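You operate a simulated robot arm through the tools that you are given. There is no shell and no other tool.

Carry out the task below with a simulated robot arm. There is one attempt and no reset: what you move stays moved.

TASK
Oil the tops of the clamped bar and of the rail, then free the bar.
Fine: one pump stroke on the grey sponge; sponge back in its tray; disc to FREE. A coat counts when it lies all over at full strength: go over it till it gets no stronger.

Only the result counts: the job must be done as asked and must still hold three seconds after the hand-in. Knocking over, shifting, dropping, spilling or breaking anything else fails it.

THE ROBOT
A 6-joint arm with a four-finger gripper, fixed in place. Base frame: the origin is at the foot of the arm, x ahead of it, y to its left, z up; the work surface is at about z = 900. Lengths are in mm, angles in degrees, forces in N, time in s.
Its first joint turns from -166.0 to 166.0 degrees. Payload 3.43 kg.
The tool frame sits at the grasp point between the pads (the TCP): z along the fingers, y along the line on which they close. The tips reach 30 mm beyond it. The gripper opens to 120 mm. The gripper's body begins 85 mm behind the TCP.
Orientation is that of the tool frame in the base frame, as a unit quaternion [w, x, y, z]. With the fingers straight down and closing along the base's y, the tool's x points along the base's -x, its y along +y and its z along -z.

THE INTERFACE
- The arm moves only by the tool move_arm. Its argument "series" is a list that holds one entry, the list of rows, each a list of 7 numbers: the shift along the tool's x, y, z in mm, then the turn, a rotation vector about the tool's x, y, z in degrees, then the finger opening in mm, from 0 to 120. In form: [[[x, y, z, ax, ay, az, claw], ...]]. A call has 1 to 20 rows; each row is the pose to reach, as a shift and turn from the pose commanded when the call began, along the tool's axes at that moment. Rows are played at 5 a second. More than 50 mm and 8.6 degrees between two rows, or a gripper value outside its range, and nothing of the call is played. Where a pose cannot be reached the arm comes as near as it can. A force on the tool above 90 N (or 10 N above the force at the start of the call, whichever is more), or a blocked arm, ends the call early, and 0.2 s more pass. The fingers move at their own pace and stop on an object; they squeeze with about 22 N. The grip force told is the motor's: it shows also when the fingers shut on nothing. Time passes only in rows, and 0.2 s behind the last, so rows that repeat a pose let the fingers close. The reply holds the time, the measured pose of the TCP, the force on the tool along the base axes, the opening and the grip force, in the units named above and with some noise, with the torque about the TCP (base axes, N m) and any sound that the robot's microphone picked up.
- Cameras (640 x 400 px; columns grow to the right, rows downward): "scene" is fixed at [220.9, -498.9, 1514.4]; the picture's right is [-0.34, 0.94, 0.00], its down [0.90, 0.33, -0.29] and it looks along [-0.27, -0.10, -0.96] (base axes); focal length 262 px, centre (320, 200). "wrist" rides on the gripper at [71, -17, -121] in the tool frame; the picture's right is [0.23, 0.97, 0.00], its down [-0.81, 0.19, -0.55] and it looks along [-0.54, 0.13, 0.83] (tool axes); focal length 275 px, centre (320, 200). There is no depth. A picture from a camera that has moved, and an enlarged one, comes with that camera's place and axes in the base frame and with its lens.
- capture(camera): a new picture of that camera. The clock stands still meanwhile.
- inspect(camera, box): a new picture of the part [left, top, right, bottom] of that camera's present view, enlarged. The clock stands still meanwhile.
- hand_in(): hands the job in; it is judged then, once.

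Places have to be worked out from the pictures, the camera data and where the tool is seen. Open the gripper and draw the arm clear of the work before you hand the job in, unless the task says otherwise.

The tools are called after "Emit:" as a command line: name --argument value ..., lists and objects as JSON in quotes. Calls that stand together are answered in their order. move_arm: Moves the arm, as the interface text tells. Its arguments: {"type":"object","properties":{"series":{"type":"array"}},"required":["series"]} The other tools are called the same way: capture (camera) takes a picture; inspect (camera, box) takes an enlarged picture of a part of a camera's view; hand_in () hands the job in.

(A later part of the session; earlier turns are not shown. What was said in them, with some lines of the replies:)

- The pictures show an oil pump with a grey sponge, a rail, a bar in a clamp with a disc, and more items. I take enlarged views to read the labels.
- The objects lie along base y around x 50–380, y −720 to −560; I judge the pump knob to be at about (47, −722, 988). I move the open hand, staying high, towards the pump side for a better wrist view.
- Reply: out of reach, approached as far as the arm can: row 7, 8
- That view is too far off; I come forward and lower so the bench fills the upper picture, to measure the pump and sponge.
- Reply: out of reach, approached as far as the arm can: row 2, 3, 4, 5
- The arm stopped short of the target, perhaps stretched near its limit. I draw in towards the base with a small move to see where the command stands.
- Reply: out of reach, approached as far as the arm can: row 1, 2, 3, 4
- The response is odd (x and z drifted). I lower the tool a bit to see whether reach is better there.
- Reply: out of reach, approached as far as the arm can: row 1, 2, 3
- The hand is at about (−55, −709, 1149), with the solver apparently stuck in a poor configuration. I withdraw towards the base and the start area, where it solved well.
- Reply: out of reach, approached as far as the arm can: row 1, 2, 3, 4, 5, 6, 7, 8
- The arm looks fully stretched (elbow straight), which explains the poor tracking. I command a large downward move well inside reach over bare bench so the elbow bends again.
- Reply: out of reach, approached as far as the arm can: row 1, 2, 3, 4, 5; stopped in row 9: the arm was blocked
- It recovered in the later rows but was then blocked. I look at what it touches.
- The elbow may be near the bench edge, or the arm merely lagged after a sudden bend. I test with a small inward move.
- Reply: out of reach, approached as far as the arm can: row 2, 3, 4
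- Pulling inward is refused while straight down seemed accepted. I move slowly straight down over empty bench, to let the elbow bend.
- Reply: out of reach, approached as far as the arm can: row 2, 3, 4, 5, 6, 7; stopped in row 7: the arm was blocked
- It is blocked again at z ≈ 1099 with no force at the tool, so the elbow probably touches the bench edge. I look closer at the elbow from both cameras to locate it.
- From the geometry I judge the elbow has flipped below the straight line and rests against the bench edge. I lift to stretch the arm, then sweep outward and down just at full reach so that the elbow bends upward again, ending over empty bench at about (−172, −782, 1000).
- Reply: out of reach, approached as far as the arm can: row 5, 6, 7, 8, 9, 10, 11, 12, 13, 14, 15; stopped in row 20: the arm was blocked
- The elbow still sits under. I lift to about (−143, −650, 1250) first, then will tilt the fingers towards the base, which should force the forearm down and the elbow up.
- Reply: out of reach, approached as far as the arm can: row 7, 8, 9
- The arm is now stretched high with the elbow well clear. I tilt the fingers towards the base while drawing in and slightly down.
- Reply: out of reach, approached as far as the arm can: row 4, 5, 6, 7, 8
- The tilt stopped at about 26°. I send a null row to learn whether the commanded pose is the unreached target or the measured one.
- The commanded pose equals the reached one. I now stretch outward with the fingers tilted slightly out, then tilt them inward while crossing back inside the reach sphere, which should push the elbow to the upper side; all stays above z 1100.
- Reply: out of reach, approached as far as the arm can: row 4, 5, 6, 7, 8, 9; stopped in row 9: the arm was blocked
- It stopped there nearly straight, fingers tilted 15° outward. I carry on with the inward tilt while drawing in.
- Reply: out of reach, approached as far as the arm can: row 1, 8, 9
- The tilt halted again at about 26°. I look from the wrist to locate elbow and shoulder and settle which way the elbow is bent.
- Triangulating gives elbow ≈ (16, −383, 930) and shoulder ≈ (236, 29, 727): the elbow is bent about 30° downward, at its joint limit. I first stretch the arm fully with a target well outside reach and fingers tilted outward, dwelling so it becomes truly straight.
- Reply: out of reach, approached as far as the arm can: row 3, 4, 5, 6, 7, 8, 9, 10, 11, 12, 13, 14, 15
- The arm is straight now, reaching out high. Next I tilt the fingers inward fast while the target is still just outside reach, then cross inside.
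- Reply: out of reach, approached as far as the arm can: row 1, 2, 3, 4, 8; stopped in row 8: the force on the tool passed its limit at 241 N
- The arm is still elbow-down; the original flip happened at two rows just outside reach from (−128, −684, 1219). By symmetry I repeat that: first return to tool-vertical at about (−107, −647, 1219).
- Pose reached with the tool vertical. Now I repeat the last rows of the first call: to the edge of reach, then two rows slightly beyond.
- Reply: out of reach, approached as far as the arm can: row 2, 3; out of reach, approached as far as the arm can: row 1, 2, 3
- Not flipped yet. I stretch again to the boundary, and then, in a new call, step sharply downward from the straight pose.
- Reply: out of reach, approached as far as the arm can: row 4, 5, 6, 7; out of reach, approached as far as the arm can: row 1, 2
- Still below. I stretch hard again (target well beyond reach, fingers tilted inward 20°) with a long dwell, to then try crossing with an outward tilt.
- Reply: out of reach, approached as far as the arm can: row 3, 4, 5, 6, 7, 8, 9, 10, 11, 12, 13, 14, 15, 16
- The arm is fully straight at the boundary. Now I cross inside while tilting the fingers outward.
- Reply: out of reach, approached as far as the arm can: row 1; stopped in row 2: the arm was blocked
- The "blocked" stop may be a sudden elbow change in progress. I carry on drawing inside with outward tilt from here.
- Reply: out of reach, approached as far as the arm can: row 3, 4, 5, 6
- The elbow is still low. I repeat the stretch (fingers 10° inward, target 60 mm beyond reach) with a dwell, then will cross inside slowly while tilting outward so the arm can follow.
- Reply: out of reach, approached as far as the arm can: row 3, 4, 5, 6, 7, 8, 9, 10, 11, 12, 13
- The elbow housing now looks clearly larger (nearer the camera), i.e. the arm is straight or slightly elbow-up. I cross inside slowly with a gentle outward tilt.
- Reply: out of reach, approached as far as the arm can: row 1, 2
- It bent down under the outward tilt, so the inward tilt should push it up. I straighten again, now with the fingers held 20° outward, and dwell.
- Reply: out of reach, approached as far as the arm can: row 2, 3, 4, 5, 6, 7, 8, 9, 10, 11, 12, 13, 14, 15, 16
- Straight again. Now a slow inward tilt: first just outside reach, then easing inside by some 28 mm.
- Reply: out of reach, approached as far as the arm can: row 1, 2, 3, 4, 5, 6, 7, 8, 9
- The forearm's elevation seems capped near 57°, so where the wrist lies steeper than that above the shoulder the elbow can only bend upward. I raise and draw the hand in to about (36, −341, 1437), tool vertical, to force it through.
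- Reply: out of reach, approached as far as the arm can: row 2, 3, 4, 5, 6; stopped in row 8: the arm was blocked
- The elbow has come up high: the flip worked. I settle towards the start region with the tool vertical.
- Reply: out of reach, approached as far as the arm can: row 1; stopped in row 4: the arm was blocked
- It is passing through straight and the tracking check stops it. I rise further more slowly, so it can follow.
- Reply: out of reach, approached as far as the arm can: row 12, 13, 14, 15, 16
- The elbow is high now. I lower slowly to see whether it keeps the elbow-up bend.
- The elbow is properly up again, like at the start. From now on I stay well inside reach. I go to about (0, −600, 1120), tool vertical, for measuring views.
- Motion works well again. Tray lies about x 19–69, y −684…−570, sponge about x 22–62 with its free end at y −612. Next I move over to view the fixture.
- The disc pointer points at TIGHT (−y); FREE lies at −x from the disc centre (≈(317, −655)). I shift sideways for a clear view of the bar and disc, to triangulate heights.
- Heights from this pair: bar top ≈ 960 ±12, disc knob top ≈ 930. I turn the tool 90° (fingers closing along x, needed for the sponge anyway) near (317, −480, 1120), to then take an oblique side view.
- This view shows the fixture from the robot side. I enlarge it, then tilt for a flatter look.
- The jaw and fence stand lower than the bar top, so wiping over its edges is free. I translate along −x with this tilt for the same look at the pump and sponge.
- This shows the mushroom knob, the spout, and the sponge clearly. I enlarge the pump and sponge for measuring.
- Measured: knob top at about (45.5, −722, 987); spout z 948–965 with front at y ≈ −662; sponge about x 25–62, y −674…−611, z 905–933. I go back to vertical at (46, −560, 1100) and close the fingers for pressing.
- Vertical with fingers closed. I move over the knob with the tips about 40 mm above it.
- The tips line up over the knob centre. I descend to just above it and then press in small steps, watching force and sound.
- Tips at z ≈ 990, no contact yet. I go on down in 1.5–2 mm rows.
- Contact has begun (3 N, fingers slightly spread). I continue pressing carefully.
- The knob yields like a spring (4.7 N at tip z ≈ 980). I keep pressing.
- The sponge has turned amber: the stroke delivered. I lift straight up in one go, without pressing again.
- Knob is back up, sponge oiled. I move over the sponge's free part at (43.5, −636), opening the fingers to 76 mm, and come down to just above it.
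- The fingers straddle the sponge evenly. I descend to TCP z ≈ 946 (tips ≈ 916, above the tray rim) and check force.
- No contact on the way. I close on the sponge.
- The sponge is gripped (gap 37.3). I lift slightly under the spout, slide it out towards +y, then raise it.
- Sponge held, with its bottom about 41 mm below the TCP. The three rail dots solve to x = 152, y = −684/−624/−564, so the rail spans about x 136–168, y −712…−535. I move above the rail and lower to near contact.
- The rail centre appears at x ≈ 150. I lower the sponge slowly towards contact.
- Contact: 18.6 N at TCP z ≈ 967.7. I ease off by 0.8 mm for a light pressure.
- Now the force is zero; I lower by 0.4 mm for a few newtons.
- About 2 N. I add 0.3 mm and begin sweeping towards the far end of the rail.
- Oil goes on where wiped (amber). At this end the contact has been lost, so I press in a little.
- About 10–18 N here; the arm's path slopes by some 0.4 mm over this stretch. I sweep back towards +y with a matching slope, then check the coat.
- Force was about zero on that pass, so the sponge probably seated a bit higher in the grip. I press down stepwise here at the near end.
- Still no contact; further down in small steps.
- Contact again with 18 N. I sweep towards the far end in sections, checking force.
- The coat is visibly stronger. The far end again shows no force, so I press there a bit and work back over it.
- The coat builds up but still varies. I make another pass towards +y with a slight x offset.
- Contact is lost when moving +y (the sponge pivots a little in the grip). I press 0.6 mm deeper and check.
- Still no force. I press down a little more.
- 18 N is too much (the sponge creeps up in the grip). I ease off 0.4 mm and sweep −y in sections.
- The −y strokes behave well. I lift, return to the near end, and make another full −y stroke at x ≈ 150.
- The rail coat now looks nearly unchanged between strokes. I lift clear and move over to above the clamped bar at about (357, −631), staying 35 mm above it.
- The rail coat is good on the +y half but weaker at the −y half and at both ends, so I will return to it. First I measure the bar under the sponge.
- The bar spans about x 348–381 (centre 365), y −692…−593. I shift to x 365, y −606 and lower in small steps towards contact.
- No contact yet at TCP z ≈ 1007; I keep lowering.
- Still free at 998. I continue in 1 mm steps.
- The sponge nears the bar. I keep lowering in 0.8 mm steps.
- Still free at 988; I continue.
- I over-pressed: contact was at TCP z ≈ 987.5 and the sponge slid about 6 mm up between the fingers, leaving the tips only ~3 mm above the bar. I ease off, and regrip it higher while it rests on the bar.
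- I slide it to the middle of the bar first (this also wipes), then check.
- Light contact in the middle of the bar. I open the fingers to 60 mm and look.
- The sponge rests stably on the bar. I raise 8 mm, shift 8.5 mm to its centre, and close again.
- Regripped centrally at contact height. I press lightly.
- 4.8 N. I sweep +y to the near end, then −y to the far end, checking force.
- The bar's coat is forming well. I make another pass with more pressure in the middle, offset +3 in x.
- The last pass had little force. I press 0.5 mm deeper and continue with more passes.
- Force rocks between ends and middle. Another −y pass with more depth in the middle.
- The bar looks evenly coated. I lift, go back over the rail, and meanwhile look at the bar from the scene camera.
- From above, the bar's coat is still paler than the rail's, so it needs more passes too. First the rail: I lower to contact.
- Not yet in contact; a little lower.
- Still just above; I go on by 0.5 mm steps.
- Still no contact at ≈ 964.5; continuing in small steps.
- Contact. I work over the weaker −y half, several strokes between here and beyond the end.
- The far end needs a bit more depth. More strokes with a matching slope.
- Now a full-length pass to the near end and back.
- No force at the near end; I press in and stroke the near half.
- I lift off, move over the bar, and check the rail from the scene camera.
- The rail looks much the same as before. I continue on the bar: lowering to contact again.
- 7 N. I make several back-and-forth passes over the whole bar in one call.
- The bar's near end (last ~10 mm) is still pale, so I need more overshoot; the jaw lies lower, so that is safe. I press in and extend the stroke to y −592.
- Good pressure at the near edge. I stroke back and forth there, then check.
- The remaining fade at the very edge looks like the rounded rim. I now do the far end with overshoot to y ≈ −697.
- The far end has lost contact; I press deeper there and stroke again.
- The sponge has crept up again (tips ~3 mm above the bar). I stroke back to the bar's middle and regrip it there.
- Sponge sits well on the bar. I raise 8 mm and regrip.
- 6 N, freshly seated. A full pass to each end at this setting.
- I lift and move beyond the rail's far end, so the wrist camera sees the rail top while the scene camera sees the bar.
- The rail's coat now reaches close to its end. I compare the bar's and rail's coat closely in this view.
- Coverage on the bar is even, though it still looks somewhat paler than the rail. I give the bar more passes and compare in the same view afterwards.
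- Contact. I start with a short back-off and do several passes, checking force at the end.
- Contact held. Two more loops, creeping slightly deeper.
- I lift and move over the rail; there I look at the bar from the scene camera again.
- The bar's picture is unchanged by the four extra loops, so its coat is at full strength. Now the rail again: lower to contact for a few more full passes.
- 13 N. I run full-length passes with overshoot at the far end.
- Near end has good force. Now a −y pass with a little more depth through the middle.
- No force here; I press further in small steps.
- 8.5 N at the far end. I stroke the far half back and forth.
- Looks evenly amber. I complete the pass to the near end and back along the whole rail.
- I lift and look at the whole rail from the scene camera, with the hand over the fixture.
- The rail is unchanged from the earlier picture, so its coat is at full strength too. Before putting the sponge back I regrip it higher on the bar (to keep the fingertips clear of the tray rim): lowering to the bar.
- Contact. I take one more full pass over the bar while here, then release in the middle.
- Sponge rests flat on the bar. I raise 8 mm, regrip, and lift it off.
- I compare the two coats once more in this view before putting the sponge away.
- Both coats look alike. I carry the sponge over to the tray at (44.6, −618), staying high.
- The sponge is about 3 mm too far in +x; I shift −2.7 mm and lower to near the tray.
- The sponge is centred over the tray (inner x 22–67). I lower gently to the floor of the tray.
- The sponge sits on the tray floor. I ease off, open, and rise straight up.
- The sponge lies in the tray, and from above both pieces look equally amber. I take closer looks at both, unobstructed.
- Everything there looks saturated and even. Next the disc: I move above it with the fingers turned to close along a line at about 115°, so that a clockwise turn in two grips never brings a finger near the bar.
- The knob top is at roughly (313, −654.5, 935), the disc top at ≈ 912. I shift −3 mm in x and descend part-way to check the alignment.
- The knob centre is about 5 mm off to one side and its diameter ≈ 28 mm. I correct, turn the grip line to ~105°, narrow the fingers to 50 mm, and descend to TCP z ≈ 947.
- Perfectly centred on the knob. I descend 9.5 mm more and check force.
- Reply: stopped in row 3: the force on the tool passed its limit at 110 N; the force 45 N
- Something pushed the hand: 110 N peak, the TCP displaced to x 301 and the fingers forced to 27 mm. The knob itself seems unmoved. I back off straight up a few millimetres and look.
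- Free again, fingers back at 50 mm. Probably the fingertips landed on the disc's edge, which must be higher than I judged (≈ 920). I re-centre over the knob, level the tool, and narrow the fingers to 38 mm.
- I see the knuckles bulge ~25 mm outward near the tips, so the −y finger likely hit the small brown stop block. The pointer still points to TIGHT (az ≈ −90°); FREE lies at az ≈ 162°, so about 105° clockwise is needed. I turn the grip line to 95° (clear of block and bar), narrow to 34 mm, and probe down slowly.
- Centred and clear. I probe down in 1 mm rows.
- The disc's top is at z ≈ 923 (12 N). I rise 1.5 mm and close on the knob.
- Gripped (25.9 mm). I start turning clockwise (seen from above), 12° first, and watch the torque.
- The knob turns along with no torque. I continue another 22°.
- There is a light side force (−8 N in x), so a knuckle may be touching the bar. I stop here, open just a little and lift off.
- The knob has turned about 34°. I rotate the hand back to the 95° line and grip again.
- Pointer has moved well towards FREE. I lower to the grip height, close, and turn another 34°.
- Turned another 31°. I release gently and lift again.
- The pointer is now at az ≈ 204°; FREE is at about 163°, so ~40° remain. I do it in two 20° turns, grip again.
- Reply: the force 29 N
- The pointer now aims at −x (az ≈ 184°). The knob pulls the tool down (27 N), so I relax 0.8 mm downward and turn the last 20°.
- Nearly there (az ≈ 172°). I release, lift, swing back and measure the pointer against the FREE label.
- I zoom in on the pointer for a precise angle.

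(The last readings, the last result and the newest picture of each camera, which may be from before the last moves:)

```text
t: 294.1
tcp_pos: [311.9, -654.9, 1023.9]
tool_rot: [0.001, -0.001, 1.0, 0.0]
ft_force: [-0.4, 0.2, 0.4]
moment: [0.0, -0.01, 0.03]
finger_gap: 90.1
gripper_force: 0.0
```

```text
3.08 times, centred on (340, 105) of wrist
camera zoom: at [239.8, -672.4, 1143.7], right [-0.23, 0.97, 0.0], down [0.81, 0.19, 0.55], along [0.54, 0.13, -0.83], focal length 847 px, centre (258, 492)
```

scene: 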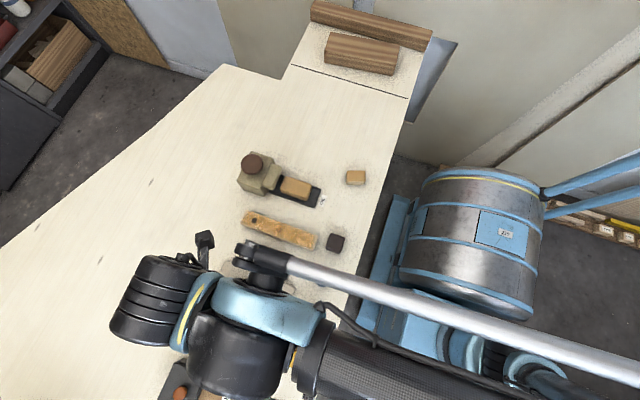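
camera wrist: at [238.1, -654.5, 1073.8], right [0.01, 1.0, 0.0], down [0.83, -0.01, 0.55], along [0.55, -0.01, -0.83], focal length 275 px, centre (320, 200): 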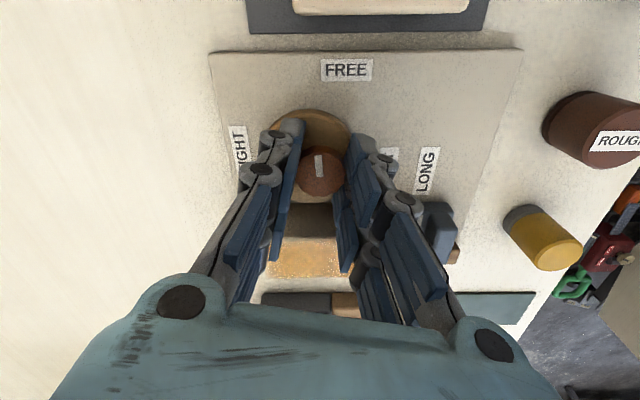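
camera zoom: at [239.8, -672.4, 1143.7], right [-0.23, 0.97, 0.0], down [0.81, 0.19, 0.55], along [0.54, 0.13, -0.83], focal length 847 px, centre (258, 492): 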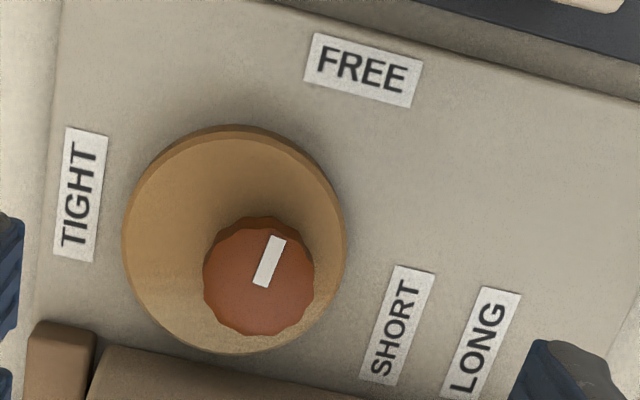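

The disc is an eccentric cam turning about the knob axis. The pointer is at az 173.5°, the FREE label at 163°: about 10.5° remain. I grip once more and turn that.

Emit:
move_arm --series '[[[0, 0, 0, 0, 0, 0, 60], [0, 0, 15, 0, 0, 0, 34], [0, 0, 30, 0, 0, 0, 34], [0, 0, 45, 0, 0, 0, 34], [0, 0, 58, 0, 0, 0, 34], [0, 0, 66, 0, 0, 0, 34], [0, 0, 69.5, 0, 0, 0, 34]]]'

Emit:
inspect --camera "wrist" --box '[220, 80, 420, 240]'

```text
t: 295.7
tcp_pos: [312.7, -653.4, 953.5]
tool_rot: [0.0, 0.0, 1.0, -0.001]
ft_force: [0.8, 0.1, 0.6]
moment: [-0.01, -0.03, 0.02]
finger_gap: 33.9
gripper_force: 0.1
```

```text
2.50 times, centred on (320, 160) of wrist
camera zoom: at [240.1, -672.6, 1074.1], right [-0.23, 0.97, 0.0], down [0.81, 0.19, 0.55], along [0.54, 0.13, -0.83], focal length 688 px, centre (320, 300)
```

zoom: 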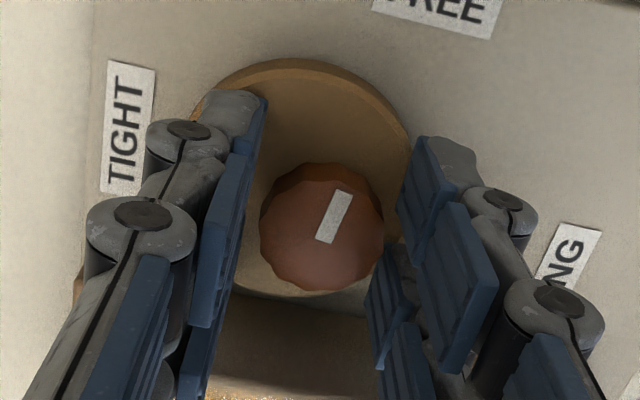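

Knob centred, no contact. I close and turn 10.5° clockwise.

Emit:
move_arm --series '[[[0, 0, 0, 0, 0, 0, 28], [0, 0, 0, 0, 0, 0, 20], [0, 0, 0, 0, 0, 0, 15], [0, 0, 0, 0, 0, 0, 15], [0, 0, 0, 0, 0, 3.5, 15], [0, 0, 0, 0, 0, 7, 15], [0, 0, 0, 0, 0, 10.5, 15], [0, 0, 0, 0, 0, 10.5, 15]]]'

Emit:
move_arm --series '[[[0, 0, 0, 0, 0, 0, 28], [0, 0, -0.5, 0, 0, 0, 32], [0, 0, -4, 0, 0, 0, 34], [0, 0, -12, 0, 0, 0, 36], [0, 0, -30, 0, 0, 0, 40], [0, 0, -50, 0, 0, 0, 60], [0, 0, -70, 0, 0, -10.5, 90], [0, 0, -70, 0, 0, -10.5, 90]]]'

Emit:
inspect --camera "wrist" --box '[280, 40, 400, 170]'

Emit:
inspect --camera "wrist" --box '[290, 80, 390, 160]'

```text
t: 297.5
tcp_pos: [312.6, -655.6, 954.4]
tool_rot: [0.0, 0.091, 0.996, 0.0]
ft_force: [-8.1, 10.3, -7.8]
moment: [0.4, 0.14, 0.0]
finger_gap: 25.3
gripper_force: 44.9
```

```text
refused: row 7 steps farther than a row can; nothing moved
```

```text
3.08 times, centred on (340, 105) of wrist
camera zoom: at [238.3, -659.0, 1074.1], right [-0.05, 1.0, 0.0], down [0.83, 0.04, 0.55], along [0.55, 0.03, -0.83], focal length 847 px, centre (258, 492)
```

zoom: 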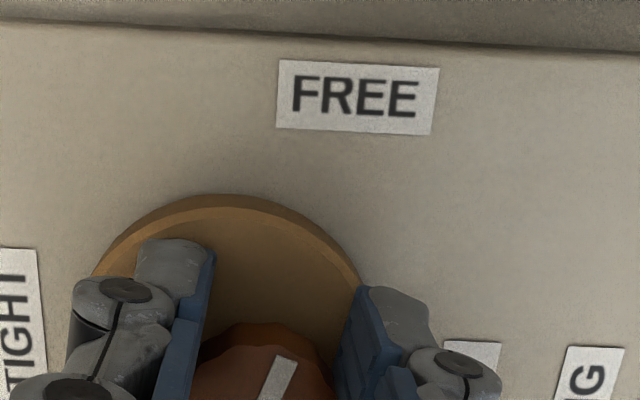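

```text
5.00 times, centred on (340, 120) of wrist
camera zoom: at [238.3, -659.0, 1074.1], right [-0.05, 1.0, 0.0], down [0.83, 0.04, 0.55], along [0.55, 0.03, -0.83], focal length 1376 px, centre (220, 600)
```

zoom: 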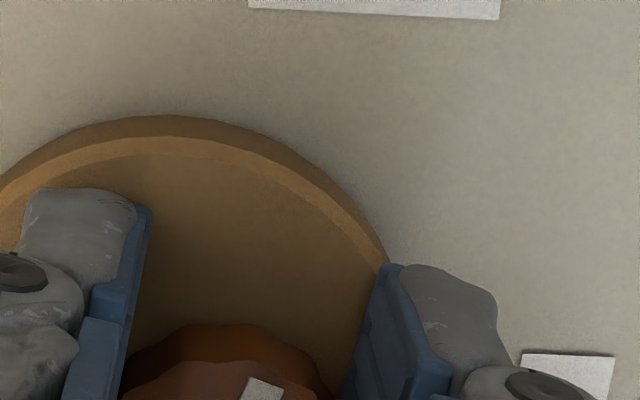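

The turn is done, still holding the knob. I release and lift, with smaller rows.

Emit:
move_arm --series '[[[0, 0, 0, 0, 0, 0, 28], [0, 0, -0.5, 0, 0, 0, 32], [0, 0, -4, 0, 0, 0, 34], [0, 0, -12, 0, 0, 0, 36], [0, 0, -30, 0, 0, 0, 40], [0, 0, -50, 0, 0, 0, 60], [0, 0, -70, 0, 0, -5, 90], [0, 0, -70, 0, 0, -10.5, 90], [0, 0, -70, 0, 0, -10.5, 90]]]'

Emit:
inspect --camera "wrist" --box '[280, 40, 400, 170]'

Emit:
inspect --camera "wrist" --box '[290, 80, 390, 160]'

```text
t: 299.5
tcp_pos: [313.2, -654.2, 1022.4]
tool_rot: [0.001, -0.001, 1.0, 0.0]
ft_force: [0.7, 0.7, 0.2]
moment: [0.03, -0.01, 0.02]
finger_gap: 90.1
gripper_force: 0.0
```

```text
3.08 times, centred on (340, 105) of wrist
camera zoom: at [240.0, -672.6, 1143.2], right [-0.23, 0.97, 0.0], down [0.81, 0.19, 0.55], along [0.54, 0.13, -0.83], focal length 847 px, centre (258, 492)
```

zoom: 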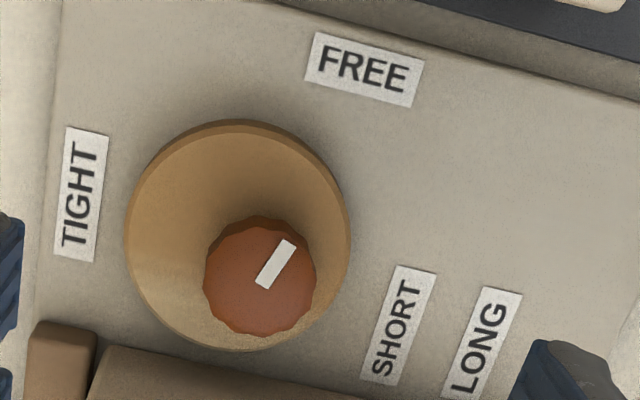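

```text
5.00 times, centred on (340, 120) of wrist
camera zoom: at [240.0, -672.6, 1143.2], right [-0.23, 0.97, 0.0], down [0.81, 0.19, 0.55], along [0.54, 0.13, -0.83], focal length 1376 px, centre (220, 600)
```

zoom: 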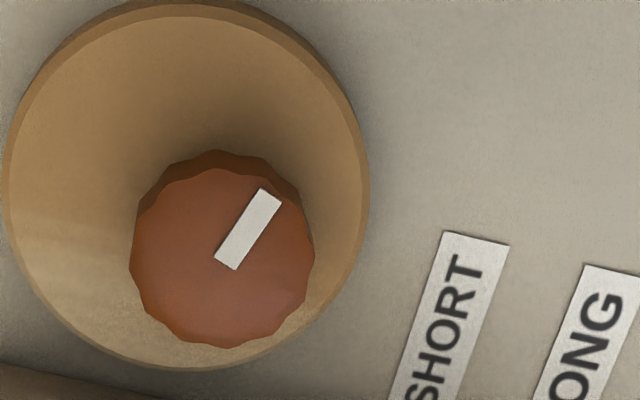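

The pointer is at az ≈ 162°, on the FREE label (163°). I withdraw the arm to near its start pose with the gripper open and check the whole scene.

Emit:
move_arm --series '[[[0, 0, -25, 0, 0, 0, 100], [0, 10, -45, 0, 0, 0, 110], [35, 28, -60, 0, 0, 0, 120], [70, 46, -75, 0, 0, 0, 120], [105, 64, -90, 0, 0, 0, 120], [140, 82, -105, 0, 0, 0, 120], [175, 100, -120, 0, 0, 0, 120], [210, 120, -140, 0, 0, 0, 120], [245, 145, -160, 0, 0, 0, 120], [280, 170, -180, 0, 0, 0, 120], [313, 192, -197, 0, 0, 0, 120], [313, 192, -197, 0, 0, 0, 120]]]'

Emit:
capture --camera "scene"

Emit:
inspect --camera "scene" --box '[140, 300, 300, 400]'

Emit:
inspect --camera "scene" --box '[180, 230, 340, 330]'

Emit:
inspect --camera "scene" --box '[220, 140, 380, 240]'

```text
t: 302.1
tcp_pos: [-2.0, -463.5, 1218.9]
tool_rot: [0.002, -0.001, 1.0, -0.001]
ft_force: [-0.3, 0.4, 0.9]
moment: [-0.02, 0.02, 0.0]
finger_gap: 119.9
gripper_force: 0.1
```

```text
taken
```

scene: 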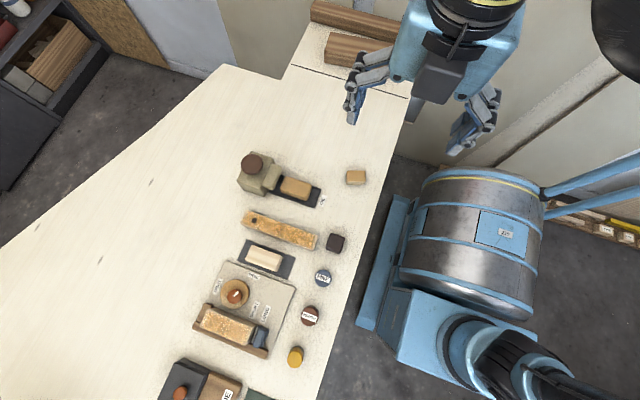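

```text
4.00 times, centred on (220, 350) of scene
camera zoom: at [220.9, -498.9, 1514.4], right [-0.34, 0.94, 0.0], down [0.9, 0.33, -0.29], along [-0.27, -0.1, -0.96], focal length 1048 px, centre (720, -400)
```

zoom: 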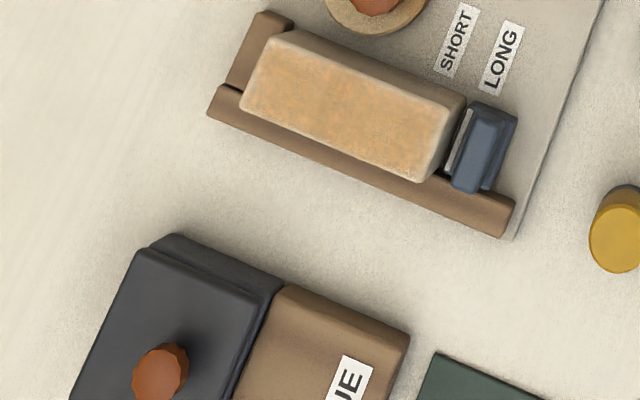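

```text
4.00 times, centred on (260, 280) of scene
camera zoom: at [220.9, -498.9, 1514.4], right [-0.34, 0.94, 0.0], down [0.9, 0.33, -0.29], along [-0.27, -0.1, -0.96], focal length 1048 px, centre (560, -120)
```

zoom: 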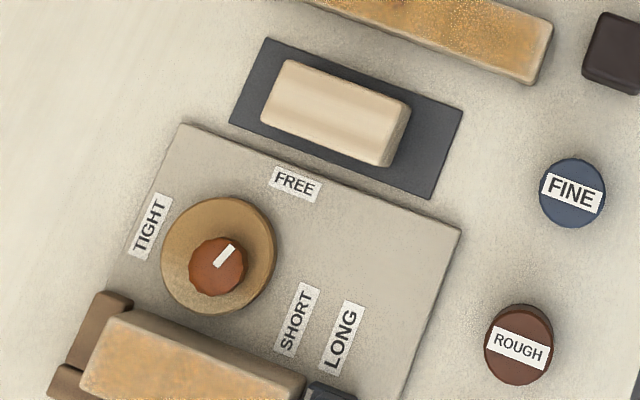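

```text
4.00 times, centred on (300, 190) of scene
camera zoom: at [220.9, -498.9, 1514.4], right [-0.34, 0.94, 0.0], down [0.9, 0.33, -0.29], along [-0.27, -0.1, -0.96], focal length 1048 px, centre (400, 240)
```

zoom: 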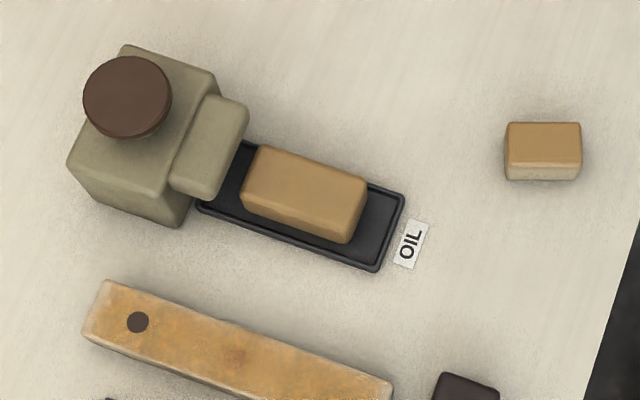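

Compared with the first pictures nothing else has moved. The pump is up, the sponge lies in its tray, both tops are coated, the disc points to FREE with the cam clear of the bar, and the arm is clear with the gripper open. I hand in.

Emit:
hand_in

```text
The job is handed in.
```

The job is handed in. Both tops are oiled, the sponge is back in its tray and the disc is at FREE; the judge's verdict is not known to me.

- **Oil:** I gave one pump stroke, which turned the grey sponge amber.
- **Coats:** I wiped the rail and the clamped bar until extra passes no longer changed how they looked from above. The bar still looks slightly paler than the rail, which I put down to lighting. The last few millimetres at the ends look faded; I took that for the rounded edges, since extra strokes there changed nothing.
- **Sponge:** It lies in the oil tray, a little further from the spout than where it started.
- **Disc:** The pointer is within about 2° of the FREE label, and the cam has swung clear of the bar.

**Arm trouble early on:** In the first minute the arm ran out to full stretch. The elbow dropped against the bench edge until I got it back up; nothing on the bench was touched.

**Contact at the disc:** While lowering onto the disc knob, the fingers touched down too hard (110 N) and the arm stopped itself. I regripped more carefully after that. In the final pictures the bar, stop block and labels sit where they were at the start.

The gripper is open and the arm is back near its start pose.
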